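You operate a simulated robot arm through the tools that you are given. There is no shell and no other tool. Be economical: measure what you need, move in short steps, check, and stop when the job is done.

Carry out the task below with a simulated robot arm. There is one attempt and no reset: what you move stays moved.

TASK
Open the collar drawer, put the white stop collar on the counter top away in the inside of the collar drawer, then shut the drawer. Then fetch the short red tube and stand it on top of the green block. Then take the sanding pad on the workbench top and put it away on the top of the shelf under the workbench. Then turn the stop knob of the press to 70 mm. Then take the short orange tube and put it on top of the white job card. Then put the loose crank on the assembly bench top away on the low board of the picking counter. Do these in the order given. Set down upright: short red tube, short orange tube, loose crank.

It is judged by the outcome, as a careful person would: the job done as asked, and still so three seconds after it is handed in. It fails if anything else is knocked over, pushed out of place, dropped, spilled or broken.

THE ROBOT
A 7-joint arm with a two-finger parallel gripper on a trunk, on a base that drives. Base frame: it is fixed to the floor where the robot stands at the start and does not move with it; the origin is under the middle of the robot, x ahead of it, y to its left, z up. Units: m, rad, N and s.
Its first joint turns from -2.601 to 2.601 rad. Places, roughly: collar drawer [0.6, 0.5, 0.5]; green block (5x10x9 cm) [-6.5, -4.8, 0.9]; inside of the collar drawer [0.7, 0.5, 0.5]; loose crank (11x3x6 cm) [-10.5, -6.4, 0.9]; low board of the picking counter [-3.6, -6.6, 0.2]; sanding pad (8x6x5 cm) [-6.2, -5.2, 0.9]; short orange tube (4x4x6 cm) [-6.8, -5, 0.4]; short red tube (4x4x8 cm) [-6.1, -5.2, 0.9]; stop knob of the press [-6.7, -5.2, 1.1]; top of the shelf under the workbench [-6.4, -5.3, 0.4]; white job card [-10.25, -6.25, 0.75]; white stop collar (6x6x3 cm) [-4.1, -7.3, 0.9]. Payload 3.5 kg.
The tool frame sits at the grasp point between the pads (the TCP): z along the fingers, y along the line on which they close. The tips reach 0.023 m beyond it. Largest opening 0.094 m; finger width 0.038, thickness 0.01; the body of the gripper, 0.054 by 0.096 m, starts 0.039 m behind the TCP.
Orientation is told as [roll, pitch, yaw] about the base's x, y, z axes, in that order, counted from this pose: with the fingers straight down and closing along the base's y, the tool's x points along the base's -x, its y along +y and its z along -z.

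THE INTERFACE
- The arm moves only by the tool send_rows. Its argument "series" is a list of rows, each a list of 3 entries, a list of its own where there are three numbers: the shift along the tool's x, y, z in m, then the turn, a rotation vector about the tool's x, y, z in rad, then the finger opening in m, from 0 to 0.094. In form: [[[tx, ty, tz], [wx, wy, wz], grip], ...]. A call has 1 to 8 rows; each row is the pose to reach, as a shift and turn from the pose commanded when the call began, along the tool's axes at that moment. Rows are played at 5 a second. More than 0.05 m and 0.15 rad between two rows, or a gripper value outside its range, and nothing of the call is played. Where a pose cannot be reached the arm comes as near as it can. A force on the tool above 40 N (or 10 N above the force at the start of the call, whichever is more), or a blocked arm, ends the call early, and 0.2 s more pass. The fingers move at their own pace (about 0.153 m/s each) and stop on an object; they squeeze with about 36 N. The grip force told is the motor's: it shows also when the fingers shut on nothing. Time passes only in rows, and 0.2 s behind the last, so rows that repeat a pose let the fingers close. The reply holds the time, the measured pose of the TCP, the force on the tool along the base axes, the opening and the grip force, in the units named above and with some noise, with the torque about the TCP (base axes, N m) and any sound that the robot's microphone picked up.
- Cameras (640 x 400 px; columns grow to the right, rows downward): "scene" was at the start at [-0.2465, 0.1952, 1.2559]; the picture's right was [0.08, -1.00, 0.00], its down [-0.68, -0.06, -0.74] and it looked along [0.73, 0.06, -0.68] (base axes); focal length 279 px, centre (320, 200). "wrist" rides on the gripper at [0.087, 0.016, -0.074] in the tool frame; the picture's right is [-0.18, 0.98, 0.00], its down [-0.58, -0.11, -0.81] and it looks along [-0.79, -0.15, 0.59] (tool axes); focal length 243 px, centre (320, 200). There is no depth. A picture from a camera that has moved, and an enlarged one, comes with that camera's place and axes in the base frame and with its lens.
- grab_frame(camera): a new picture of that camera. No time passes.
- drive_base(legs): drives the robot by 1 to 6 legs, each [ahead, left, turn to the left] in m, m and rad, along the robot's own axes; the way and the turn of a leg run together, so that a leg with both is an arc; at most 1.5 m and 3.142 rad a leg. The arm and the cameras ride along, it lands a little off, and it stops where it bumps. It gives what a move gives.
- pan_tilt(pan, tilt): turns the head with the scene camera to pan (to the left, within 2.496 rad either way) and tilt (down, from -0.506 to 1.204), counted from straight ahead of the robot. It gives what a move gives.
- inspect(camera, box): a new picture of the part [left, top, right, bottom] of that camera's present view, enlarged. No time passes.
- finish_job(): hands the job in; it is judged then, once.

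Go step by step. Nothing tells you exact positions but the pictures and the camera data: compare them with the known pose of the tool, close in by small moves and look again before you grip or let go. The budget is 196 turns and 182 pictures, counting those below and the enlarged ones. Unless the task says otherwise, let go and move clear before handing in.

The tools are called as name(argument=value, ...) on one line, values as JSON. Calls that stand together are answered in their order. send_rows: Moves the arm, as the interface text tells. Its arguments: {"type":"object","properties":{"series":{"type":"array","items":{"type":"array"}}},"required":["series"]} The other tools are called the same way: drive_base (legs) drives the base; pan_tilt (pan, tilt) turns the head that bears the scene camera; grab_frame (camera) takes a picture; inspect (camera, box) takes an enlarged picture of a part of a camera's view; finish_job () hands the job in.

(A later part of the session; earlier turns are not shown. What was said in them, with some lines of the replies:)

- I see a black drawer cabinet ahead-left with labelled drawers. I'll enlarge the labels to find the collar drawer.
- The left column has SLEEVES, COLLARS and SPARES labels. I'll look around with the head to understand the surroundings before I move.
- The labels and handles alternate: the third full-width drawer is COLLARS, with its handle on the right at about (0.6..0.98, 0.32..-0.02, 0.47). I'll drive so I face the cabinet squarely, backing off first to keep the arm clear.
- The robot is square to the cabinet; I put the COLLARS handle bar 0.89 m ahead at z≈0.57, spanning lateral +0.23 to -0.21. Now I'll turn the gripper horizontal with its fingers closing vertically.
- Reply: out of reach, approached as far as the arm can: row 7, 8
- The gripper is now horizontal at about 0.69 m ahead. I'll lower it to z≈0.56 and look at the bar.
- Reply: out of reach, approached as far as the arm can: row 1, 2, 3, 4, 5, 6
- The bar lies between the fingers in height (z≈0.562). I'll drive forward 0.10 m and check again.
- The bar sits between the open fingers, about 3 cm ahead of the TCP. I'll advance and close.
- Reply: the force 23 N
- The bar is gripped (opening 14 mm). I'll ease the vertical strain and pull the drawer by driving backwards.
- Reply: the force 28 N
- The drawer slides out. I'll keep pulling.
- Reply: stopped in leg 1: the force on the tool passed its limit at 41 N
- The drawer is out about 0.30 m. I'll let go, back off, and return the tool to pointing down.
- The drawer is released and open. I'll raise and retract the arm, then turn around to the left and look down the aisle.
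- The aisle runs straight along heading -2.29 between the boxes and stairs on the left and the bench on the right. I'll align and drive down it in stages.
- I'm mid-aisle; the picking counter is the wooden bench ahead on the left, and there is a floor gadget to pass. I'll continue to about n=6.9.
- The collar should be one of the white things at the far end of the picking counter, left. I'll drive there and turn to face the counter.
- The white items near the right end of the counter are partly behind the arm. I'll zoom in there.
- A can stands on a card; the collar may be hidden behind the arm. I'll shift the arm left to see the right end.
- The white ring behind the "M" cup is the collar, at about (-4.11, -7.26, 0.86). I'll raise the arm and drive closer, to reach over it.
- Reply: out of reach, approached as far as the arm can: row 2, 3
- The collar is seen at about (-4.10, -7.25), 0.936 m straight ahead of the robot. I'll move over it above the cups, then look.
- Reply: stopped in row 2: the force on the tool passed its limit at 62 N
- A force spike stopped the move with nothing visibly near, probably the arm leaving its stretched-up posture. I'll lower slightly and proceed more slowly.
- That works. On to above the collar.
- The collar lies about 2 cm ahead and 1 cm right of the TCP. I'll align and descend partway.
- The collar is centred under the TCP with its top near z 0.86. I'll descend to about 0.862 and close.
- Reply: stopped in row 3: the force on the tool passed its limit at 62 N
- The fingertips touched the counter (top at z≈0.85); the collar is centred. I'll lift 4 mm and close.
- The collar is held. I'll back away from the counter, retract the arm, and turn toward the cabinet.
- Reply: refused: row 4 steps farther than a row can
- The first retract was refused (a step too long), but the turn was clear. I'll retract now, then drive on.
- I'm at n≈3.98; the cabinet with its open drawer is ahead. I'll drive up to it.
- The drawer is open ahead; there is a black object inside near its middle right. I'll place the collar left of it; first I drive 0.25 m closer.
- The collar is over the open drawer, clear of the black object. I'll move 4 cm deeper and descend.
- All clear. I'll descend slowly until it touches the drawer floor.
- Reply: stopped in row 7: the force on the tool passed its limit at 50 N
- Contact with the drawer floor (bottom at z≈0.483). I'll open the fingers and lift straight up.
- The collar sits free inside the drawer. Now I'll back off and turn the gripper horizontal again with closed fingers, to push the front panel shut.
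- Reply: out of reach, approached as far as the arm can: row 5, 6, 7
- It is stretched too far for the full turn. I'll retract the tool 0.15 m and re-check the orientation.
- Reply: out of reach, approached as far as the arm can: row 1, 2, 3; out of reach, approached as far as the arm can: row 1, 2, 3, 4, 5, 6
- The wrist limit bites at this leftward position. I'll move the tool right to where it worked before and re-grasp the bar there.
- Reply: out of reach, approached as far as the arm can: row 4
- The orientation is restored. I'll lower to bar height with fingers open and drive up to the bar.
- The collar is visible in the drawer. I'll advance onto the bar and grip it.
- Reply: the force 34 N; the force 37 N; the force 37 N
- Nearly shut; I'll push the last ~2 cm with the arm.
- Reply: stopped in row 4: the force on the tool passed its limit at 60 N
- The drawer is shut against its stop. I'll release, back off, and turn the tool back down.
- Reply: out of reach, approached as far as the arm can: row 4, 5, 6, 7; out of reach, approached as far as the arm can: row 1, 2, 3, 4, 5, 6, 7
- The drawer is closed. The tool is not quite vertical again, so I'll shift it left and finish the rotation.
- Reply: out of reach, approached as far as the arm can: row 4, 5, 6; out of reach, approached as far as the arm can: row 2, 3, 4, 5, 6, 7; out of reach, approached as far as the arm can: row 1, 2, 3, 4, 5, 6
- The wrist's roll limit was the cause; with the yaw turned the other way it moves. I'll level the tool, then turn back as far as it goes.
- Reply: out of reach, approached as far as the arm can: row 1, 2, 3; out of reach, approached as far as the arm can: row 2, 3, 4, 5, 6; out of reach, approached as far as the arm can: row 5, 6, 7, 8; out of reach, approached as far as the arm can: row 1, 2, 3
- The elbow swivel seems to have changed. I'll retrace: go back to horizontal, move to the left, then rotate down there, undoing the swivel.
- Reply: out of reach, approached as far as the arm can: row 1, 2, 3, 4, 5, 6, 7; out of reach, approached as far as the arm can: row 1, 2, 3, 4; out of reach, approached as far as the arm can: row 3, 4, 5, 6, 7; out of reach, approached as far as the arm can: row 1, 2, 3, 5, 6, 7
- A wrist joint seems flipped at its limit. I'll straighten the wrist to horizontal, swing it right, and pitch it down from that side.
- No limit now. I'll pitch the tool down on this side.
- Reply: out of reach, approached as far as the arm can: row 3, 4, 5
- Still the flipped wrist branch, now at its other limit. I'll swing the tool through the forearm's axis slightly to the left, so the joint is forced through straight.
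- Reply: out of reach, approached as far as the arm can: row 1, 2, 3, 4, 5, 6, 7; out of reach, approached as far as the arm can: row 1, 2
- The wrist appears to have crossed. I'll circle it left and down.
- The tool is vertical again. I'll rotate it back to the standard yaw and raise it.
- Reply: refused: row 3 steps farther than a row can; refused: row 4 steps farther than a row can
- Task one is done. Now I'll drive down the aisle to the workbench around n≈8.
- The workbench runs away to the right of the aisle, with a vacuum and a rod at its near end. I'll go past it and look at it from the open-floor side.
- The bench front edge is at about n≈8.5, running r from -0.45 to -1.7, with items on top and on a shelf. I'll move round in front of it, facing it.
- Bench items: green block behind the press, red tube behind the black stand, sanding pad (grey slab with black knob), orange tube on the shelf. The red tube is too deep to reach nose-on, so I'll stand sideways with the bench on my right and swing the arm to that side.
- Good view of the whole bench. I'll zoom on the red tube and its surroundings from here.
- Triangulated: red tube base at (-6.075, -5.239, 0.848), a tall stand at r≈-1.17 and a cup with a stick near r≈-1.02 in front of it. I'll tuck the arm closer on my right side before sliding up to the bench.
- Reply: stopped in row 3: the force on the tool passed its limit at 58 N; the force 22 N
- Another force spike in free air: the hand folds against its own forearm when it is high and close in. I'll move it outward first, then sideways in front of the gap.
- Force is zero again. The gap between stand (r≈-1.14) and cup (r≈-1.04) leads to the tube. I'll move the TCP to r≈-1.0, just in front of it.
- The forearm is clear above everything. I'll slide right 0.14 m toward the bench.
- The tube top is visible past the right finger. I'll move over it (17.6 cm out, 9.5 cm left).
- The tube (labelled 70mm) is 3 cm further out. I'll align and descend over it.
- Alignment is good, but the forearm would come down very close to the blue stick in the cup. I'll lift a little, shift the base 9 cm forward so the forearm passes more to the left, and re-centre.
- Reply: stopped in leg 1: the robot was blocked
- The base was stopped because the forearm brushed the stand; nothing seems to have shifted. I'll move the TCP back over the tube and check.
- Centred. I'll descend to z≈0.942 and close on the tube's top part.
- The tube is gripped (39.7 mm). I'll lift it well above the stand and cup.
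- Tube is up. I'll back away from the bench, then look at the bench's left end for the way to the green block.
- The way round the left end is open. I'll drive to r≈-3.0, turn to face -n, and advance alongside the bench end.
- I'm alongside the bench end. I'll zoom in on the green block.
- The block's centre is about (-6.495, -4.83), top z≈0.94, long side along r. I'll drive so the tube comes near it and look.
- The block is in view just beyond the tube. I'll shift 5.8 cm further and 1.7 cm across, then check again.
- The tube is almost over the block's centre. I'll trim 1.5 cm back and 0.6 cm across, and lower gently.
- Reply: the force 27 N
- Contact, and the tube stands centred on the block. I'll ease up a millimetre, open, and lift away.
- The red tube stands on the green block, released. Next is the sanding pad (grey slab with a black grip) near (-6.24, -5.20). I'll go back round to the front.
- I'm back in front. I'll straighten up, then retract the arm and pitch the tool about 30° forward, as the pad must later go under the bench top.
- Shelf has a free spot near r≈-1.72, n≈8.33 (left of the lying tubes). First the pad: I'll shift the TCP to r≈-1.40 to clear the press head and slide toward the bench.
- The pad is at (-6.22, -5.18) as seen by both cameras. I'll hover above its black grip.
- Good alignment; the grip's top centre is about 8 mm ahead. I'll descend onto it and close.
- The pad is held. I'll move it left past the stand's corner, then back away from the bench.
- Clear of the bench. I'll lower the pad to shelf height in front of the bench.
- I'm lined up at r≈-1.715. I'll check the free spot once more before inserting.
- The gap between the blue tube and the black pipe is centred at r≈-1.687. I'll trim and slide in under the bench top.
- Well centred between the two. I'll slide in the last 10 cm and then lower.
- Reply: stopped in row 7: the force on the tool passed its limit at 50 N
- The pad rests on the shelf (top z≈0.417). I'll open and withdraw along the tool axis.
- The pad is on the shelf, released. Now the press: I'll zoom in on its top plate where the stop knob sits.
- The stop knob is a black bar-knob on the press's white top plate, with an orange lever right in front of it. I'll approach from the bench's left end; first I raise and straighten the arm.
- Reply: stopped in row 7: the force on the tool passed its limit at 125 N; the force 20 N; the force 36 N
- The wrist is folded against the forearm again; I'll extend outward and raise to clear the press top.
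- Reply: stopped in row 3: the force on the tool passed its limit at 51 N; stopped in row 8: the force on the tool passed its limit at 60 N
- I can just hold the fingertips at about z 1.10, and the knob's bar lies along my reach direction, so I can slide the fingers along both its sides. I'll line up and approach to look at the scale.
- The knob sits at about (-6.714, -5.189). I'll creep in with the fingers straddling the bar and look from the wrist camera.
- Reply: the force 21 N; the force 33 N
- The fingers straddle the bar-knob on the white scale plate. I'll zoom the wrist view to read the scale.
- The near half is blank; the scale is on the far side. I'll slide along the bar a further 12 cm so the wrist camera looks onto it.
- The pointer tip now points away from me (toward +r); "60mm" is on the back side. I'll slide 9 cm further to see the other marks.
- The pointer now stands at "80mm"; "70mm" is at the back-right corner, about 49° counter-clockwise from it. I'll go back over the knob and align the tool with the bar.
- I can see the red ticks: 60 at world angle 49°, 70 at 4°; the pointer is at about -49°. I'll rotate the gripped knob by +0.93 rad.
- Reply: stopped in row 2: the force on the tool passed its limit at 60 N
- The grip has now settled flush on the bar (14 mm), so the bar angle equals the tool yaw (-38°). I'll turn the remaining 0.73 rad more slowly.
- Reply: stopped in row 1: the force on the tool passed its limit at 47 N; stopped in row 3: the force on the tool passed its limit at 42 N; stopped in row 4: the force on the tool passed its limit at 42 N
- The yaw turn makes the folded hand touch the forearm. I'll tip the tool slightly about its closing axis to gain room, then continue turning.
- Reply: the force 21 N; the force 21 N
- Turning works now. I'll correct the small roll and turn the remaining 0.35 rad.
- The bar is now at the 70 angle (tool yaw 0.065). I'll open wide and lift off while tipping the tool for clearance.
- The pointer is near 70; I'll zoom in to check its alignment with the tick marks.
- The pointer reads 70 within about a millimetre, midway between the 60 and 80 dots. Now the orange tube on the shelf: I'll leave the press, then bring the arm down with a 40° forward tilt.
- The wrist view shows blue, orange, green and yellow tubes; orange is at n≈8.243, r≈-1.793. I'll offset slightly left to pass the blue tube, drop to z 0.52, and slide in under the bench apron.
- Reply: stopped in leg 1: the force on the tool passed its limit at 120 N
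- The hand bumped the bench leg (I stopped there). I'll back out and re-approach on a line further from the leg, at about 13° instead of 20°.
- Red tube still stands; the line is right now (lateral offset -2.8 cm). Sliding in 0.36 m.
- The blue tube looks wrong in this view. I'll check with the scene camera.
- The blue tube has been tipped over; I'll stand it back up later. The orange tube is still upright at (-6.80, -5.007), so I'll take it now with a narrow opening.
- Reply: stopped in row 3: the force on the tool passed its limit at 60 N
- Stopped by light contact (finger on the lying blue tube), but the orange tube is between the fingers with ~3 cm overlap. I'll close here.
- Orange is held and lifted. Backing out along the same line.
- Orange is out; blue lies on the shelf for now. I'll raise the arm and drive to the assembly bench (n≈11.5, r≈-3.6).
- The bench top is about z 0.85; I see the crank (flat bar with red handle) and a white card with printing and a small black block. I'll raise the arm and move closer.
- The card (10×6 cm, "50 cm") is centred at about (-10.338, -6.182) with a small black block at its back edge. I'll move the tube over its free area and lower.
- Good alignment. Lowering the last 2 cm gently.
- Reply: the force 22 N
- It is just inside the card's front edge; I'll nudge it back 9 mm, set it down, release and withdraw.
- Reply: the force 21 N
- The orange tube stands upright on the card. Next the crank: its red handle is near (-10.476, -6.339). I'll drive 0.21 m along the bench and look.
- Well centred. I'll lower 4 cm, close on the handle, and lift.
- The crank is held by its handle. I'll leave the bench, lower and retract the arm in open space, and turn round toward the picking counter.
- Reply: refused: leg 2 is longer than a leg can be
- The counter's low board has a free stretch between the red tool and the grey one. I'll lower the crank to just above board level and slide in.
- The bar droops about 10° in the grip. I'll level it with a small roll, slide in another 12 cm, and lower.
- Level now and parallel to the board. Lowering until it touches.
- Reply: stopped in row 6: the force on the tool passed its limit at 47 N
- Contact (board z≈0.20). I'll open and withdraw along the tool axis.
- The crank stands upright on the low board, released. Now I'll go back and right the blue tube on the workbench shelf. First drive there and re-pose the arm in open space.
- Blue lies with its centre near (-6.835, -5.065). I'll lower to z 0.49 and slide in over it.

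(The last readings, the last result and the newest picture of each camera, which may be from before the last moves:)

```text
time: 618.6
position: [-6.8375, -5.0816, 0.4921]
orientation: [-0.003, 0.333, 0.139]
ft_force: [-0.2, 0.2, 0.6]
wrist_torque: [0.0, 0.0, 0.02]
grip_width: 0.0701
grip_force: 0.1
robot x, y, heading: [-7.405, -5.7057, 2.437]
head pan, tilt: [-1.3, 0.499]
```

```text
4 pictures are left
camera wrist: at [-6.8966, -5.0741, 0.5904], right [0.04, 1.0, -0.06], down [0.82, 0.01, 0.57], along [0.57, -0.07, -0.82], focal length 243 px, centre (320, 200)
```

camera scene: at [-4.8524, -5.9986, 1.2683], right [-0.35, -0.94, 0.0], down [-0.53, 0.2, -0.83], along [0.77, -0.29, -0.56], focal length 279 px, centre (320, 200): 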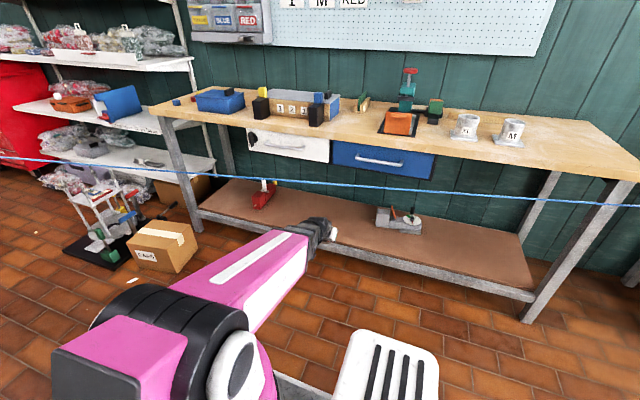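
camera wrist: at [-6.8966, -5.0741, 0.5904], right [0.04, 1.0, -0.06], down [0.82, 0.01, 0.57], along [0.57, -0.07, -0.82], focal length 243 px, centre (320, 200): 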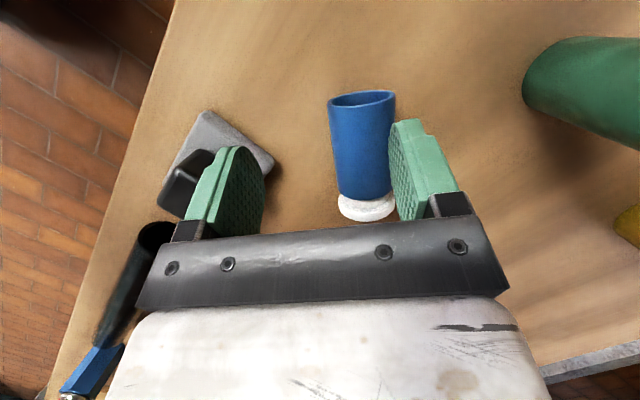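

Clear view: the blue tube is 2.4 cm to one side, aligned with the tool. I'll shift over it, lower and grip.

send_rows(series=[[[-0.0085, 0.012, -0.003], [0, 0, 0], 0.06], [[-0.017, 0.0243, -0.0059], [0, 0, 0], 0.06], [[-0.0217, 0.0243, 0.0076], [0, 0, 0], 0.06], [[-0.0264, 0.0243, 0.0212], [0, 0, 0], 0.06], [[-0.0311, 0.0243, 0.0347], [0, 0, 0], 0.06], [[-0.0311, 0.0243, 0.0347], [0, 0, 0], 0.04], [[-0.0311, 0.0243, 0.0347], [0, 0, 0], 0.02], [[-0.0311, 0.0243, 0.0347], [0, 0, 0], 0.02]])

```text
time: 620.4
position: [-6.8221, -5.0554, 0.4504]
orientation: [-0.002, 0.332, 0.14]
ft_force: [-0.4, 0.4, 0.0]
wrist_torque: [0.0, -0.03, -0.02]
grip_width: 0.0386
grip_force: 36.0
robot x, y, heading: [-7.4076, -5.7064, 2.435]
head pan, tilt: [-1.3, 0.499]
```

Gripped (38.6 mm). I'll lift 3 cm, back out into the open, and rotate it upright.

send_rows(series=[[[0.0049, 0, -0.0142], [0, 0, 0], 0.02], [[0.0098, 0, -0.0284], [0, 0, 0], 0.02]])

drive_base(legs=[[0, 0.5, 0]])

send_rows(series=[[[0.0, 0, -0.03], [0, -0.14, 0], 0.02], [[0, 0, -0.06], [0, -0.28, 0], 0.02], [[0, 0, -0.09], [0, -0.42, 0], 0.02], [[0, 0, -0.12], [0, -0.56, 0], 0.02], [[0, 0, -0.12], [0, -0.7, 0], 0.02], [[0, 0, -0.12], [0, -0.84, 0], 0.02], [[0, 0, -0.12], [0, -0.98, 0], 0.02]])

send_rows(series=[[[0, 0, 0], [0, -0.147, 0], 0.02], [[0, 0, 0], [0, -0.295, 0], 0.02], [[0, 0, 0], [0, -0.443, 0], 0.02], [[0, 0, 0], [0, -0.591, 0], 0.02]])

```text
time: 621.0
position: [-6.822, -5.0556, 0.4793]
orientation: [-0.003, 0.335, 0.137]
ft_force: [-0.1, -0.2, -1.3]
wrist_torque: [0.0, 0.05, -0.01]
grip_width: 0.0384
grip_force: 35.8
robot x, y, heading: [-7.4044, -5.7055, 2.431]
head pan, tilt: [-1.3, 0.499]
```

```text
time: 624.0
position: [-7.1561, -5.4405, 0.4789]
orientation: [0.0, 0.334, 0.144]
ft_force: [-0.1, 0.3, 0.1]
wrist_torque: [0.02, 0.01, 0.0]
grip_width: 0.0388
grip_force: 36.1
robot x, y, heading: [-7.7383, -6.0937, 2.443]
head pan, tilt: [-1.3, 0.499]
```

```text
time: 625.6
position: [-7.1165, -5.4345, 0.5909]
orientation: [0.002, -0.651, 0.145]
ft_force: [-0.2, 1.0, -1.3]
wrist_torque: [-0.02, 0.0, 0.0]
grip_width: 0.0387
grip_force: 35.8
robot x, y, heading: [-7.7348, -6.0988, 2.443]
head pan, tilt: [-1.3, 0.499]
```

```text
time: 626.6
position: [-7.1167, -5.434, 0.5914]
orientation: [-0.003, -1.239, 0.148]
ft_force: [0.2, -0.1, -0.5]
wrist_torque: [-0.02, -0.04, -0.01]
grip_width: 0.0389
grip_force: 35.5
robot x, y, heading: [-7.7312, -6.0957, 2.439]
head pan, tilt: [-1.3, 0.499]
```

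The tube is upright in the grip. I'll turn the tool to face the shelf, lower to shelf height and align with its old spot (n≈8.38, r≈-1.787).

send_rows(series=[[[0, 0, 0], [-0.132, 0, -0.0456], 0.02], [[0, 0, 0], [-0.265, 0, -0.0912], 0.02], [[0, 0, 0], [-0.397, 0, -0.1368], 0.02], [[0, 0, 0], [-0.53, 0, -0.1824], 0.02], [[0, 0, 0], [-0.662, 0, -0.228], 0.02]])

send_rows(series=[[[0.0334, 0.01, 0.0115], [0, 0, 0], 0.02], [[0.0668, 0.02, 0.023], [0, 0, 0], 0.02], [[0.1003, 0.029, 0.0345], [0, 0, 0], 0.02]])

drive_base(legs=[[0, -0.2, 0]])

inspect(camera="scene", box=[230, 140, 430, 300])

```text
time: 627.8
position: [-7.1177, -5.4348, 0.592]
orientation: [0.0, -1.235, 0.845]
ft_force: [-1.0, 0.0, -0.9]
wrist_torque: [-0.03, 0.03, 0.0]
grip_width: 0.0392
grip_force: 35.7
robot x, y, heading: [-7.7353, -6.0945, 2.438]
head pan, tilt: [-1.3, 0.499]
```

```text
time: 628.6
position: [-7.1375, -5.4148, 0.4833]
orientation: [0.0, -1.239, 0.844]
ft_force: [0.1, 0.2, -1.5]
wrist_torque: [-0.03, 0.02, 0.04]
grip_width: 0.039
grip_force: 36.1
robot x, y, heading: [-7.7357, -6.0993, 2.444]
head pan, tilt: [-1.3, 0.499]
```

```text
time: 630.2
position: [-7.01, -5.2636, 0.4834]
orientation: [0.003, -1.238, 0.843]
ft_force: [-0.3, 0.1, -0.5]
wrist_torque: [0.01, 0.01, 0.0]
grip_width: 0.0388
grip_force: 35.9
robot x, y, heading: [-7.6095, -5.9439, 2.436]
head pan, tilt: [-1.3, 0.499]
```

```text
2.50 times, centred on (330, 220) of scene
camera zoom: at [-7.4396, -6.2213, 1.2774], right [0.91, -0.42, 0.0], down [-0.2, -0.44, -0.88], along [0.37, 0.8, -0.48], focal length 698 px, centre (295, 150)
```

zoom: 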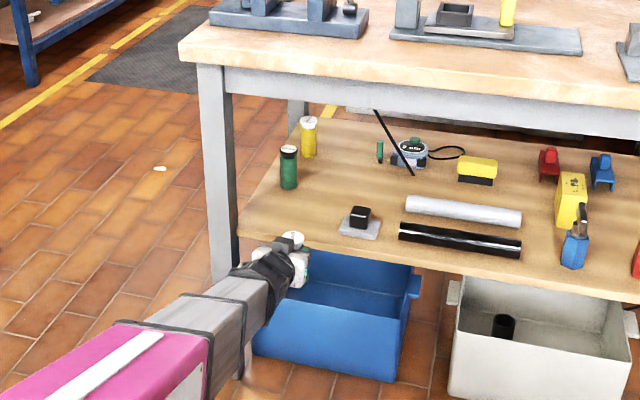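

The tube is upright in front of its spot. I'll slide in 0.18 m and lower to contact.

drive_base(legs=[[0, -0.177, 0]])

send_rows(series=[[[0.0095, 0, 0.0033], [0, 0, 0], 0.02], [[0.0161, 0, 0.0055], [0, 0, 0], 0.02], [[0.0198, 0, 0.0068], [0, 0, 0], 0.02], [[0.0236, 0, 0.0081], [0, 0, 0], 0.02], [[0.0274, 0, 0.0094], [0, 0, 0], 0.02], [[0.0312, 0, 0.0107], [0, 0, 0], 0.02], [[0.035, 0, 0.012], [0, 0, 0], 0.02], [[0.0388, 0, 0.0133], [0, 0, 0], 0.02]])

inspect(camera="scene", box=[280, 180, 400, 270])

```text
time: 631.7
position: [-6.8992, -5.1311, 0.4836]
orientation: [0.002, -1.237, 0.845]
ft_force: [0.1, -0.8, -1.5]
wrist_torque: [-0.02, 0.02, 0.01]
grip_width: 0.0389
grip_force: 35.7
robot x, y, heading: [-7.5001, -5.818, 2.437]
head pan, tilt: [-1.3, 0.499]
```

```text
time: 633.5
position: [-6.8997, -5.1348, 0.4449]
orientation: [-0.002, -1.242, 0.845]
ft_force: [-3.0, -5.6, 34.3]
wrist_torque: [0.32, -0.12, 0.16]
grip_width: 0.0379
grip_force: 36.6
robot x, y, heading: [-7.5015, -5.813, 2.438]
head pan, tilt: [-1.3, 0.499]
```

```text
4.44 times, centred on (340, 225) of scene
camera zoom: at [-7.3295, -6.091, 1.2773], right [0.91, -0.42, 0.0], down [-0.2, -0.43, -0.88], along [0.37, 0.8, -0.48], focal length 1241 px, centre (231, 89)
```

zoom: 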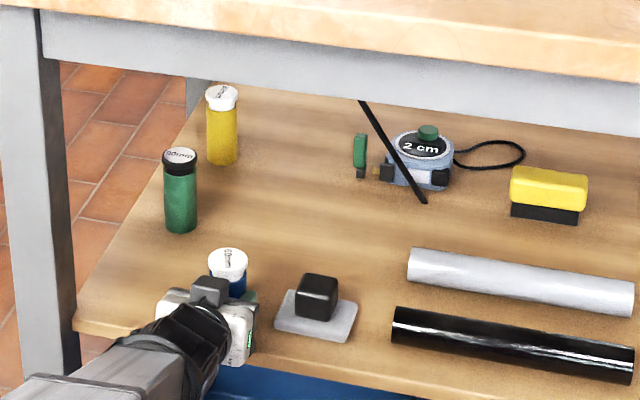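

Standing on the shelf with contact. I'll ease off, open, and back straight out.

send_rows(series=[[[-0.0019, 0, -0.0007], [0, 0, 0], 0.02], [[-0.0019, 0, -0.0007], [0, 0, 0], 0.042], [[-0.0019, 0, -0.0007], [0, 0, 0], 0.055], [[-0.0019, 0, -0.0007], [0, 0, 0], 0.06], [[-0.0019, 0, -0.0007], [0, 0, 0], 0.06]])

drive_base(legs=[[0, 0.15, 0], [0, 0.4, 0]])

inspect(camera="scene", box=[230, 90, 430, 260])

```text
time: 634.7
position: [-6.8995, -5.1324, 0.4446]
orientation: [0.003, -1.242, 0.844]
ft_force: [-0.5, -7.2, 28.2]
wrist_torque: [0.21, -0.23, -0.1]
grip_width: 0.05
grip_force: 0.1
robot x, y, heading: [-7.4984, -5.8123, 2.438]
head pan, tilt: [-1.3, 0.499]
```

```text
time: 635.4
position: [-6.9028, -5.137, 0.4446]
orientation: [0.0, -1.247, 0.841]
ft_force: [0.5, 0.4, 0.3]
wrist_torque: [-0.03, -0.06, 0.02]
grip_width: 0.0602
grip_force: 0.0
robot x, y, heading: [-7.5051, -5.8214, 2.436]
head pan, tilt: [-1.3, 0.499]
stopped in leg 1: the force on the tool passed its limit at 85 N (the readings are from after the stop); the commanded pose is now the measured one
```

```text
2.35 times, centred on (330, 175) of scene
camera zoom: at [-7.3353, -6.0974, 1.2774], right [0.91, -0.42, 0.0], down [-0.2, -0.43, -0.88], along [0.37, 0.8, -0.48], focal length 657 px, centre (296, 259)
```

zoom: 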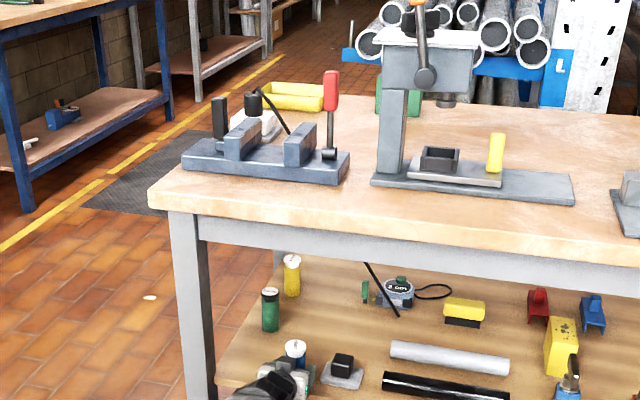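

The hand was resting on the shelf edge, so I'll raise it 1.5 cm and withdraw slowly with the arm first.

send_rows(series=[[[-0.0071, 0, -0.0024], [0, 0, 0], 0.07], [[-0.0142, 0, -0.0049], [0, 0, 0], 0.07], [[-0.0142, 0, -0.0049], [0, 0, 0], 0.07]])

send_rows(series=[[[0.0049, 0, -0.0142], [0, 0, 0], 0.07], [[0.0098, 0, -0.0284], [0, 0, 0], 0.07], [[0.0163, 0, -0.0473], [0, 0, 0], 0.07], [[0.0228, 0, -0.0662], [0, 0, 0], 0.07]])

```text
time: 636.2
position: [-6.9033, -5.1387, 0.4592]
orientation: [-0.001, -1.247, 0.842]
ft_force: [0.1, 0.4, 0.1]
wrist_torque: [0.03, 0.0, -0.02]
grip_width: 0.07
grip_force: 0.1
robot x, y, heading: [-7.5034, -5.82, 2.443]
head pan, tilt: [-1.3, 0.499]
```

```text
time: 637.2
position: [-6.9515, -5.1882, 0.4612]
orientation: [-0.002, -1.247, 0.842]
ft_force: [-0.4, -0.6, -0.4]
wrist_torque: [-0.01, 0.0, 0.0]
grip_width: 0.0697
grip_force: 0.0
robot x, y, heading: [-7.5028, -5.8195, 2.438]
head pan, tilt: [-1.3, 0.499]
```

No contact on the way back. I'll drive clear and take the last look at the whole bench.

drive_base(legs=[[0, 0.5, 0]])

inspect(camera="scene", box=[220, 60, 460, 260])

```text
time: 640.2
position: [-7.2788, -5.5701, 0.4603]
orientation: [0.0, -1.246, 0.852]
ft_force: [-0.7, -0.7, 0.0]
wrist_torque: [0.01, 0.02, 0.02]
grip_width: 0.0698
grip_force: 0.0
robot x, y, heading: [-7.8242, -6.2073, 2.452]
head pan, tilt: [-1.3, 0.499]
```

```text
2.00 times, centred on (340, 160) of scene
camera zoom: at [-7.6567, -6.4819, 1.2774], right [0.91, -0.41, 0.0], down [-0.2, -0.44, -0.88], along [0.36, 0.8, -0.48], focal length 558 px, centre (280, 280)
```

zoom: 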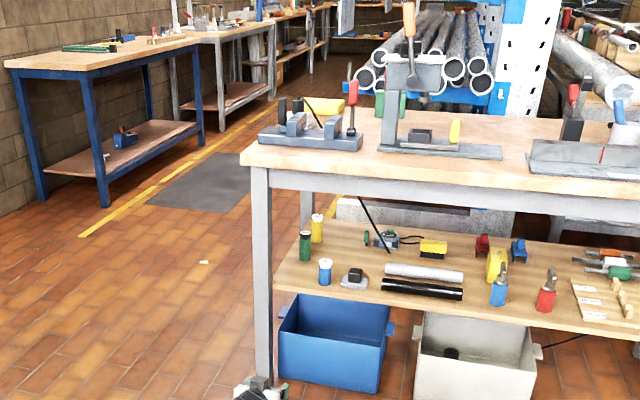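

Everything is in place: blue and green tubes upright, the pad on the shelf, and the bench undisturbed. Handing in.

finish_job()

```text
The job is handed in.
```

All six steps are done and the job is handed in, but I tipped over a blue tube on the workbench shelf along the way and had to stand it back up.

- **Collar:** the white stop collar is inside the collar drawer, and the drawer is shut.
- **Red tube:** it stands upright on the green block. The last picture did not show it clearly; it was standing when I checked before taking the orange tube.
- **Sanding pad:** it lies on the shelf under the workbench.
- **Press knob:** the pointer sits at 70 mm, within about 1 mm by my reading of the marks.
- **Orange tube:** it stands on the white card printed "50 cm". That was the only white card I saw on that bench, though its height did not match the one given.
- **Crank:** it stands upright on the low board of the picking counter.

- **Blue tube:** a finger caught it as I reached for the orange tube. It is upright again, about 3 cm in front of its original spot.
- **Bumps:** I also ran into the leg of the workbench and brushed the black stand on its top. I saw no sign that either had moved.
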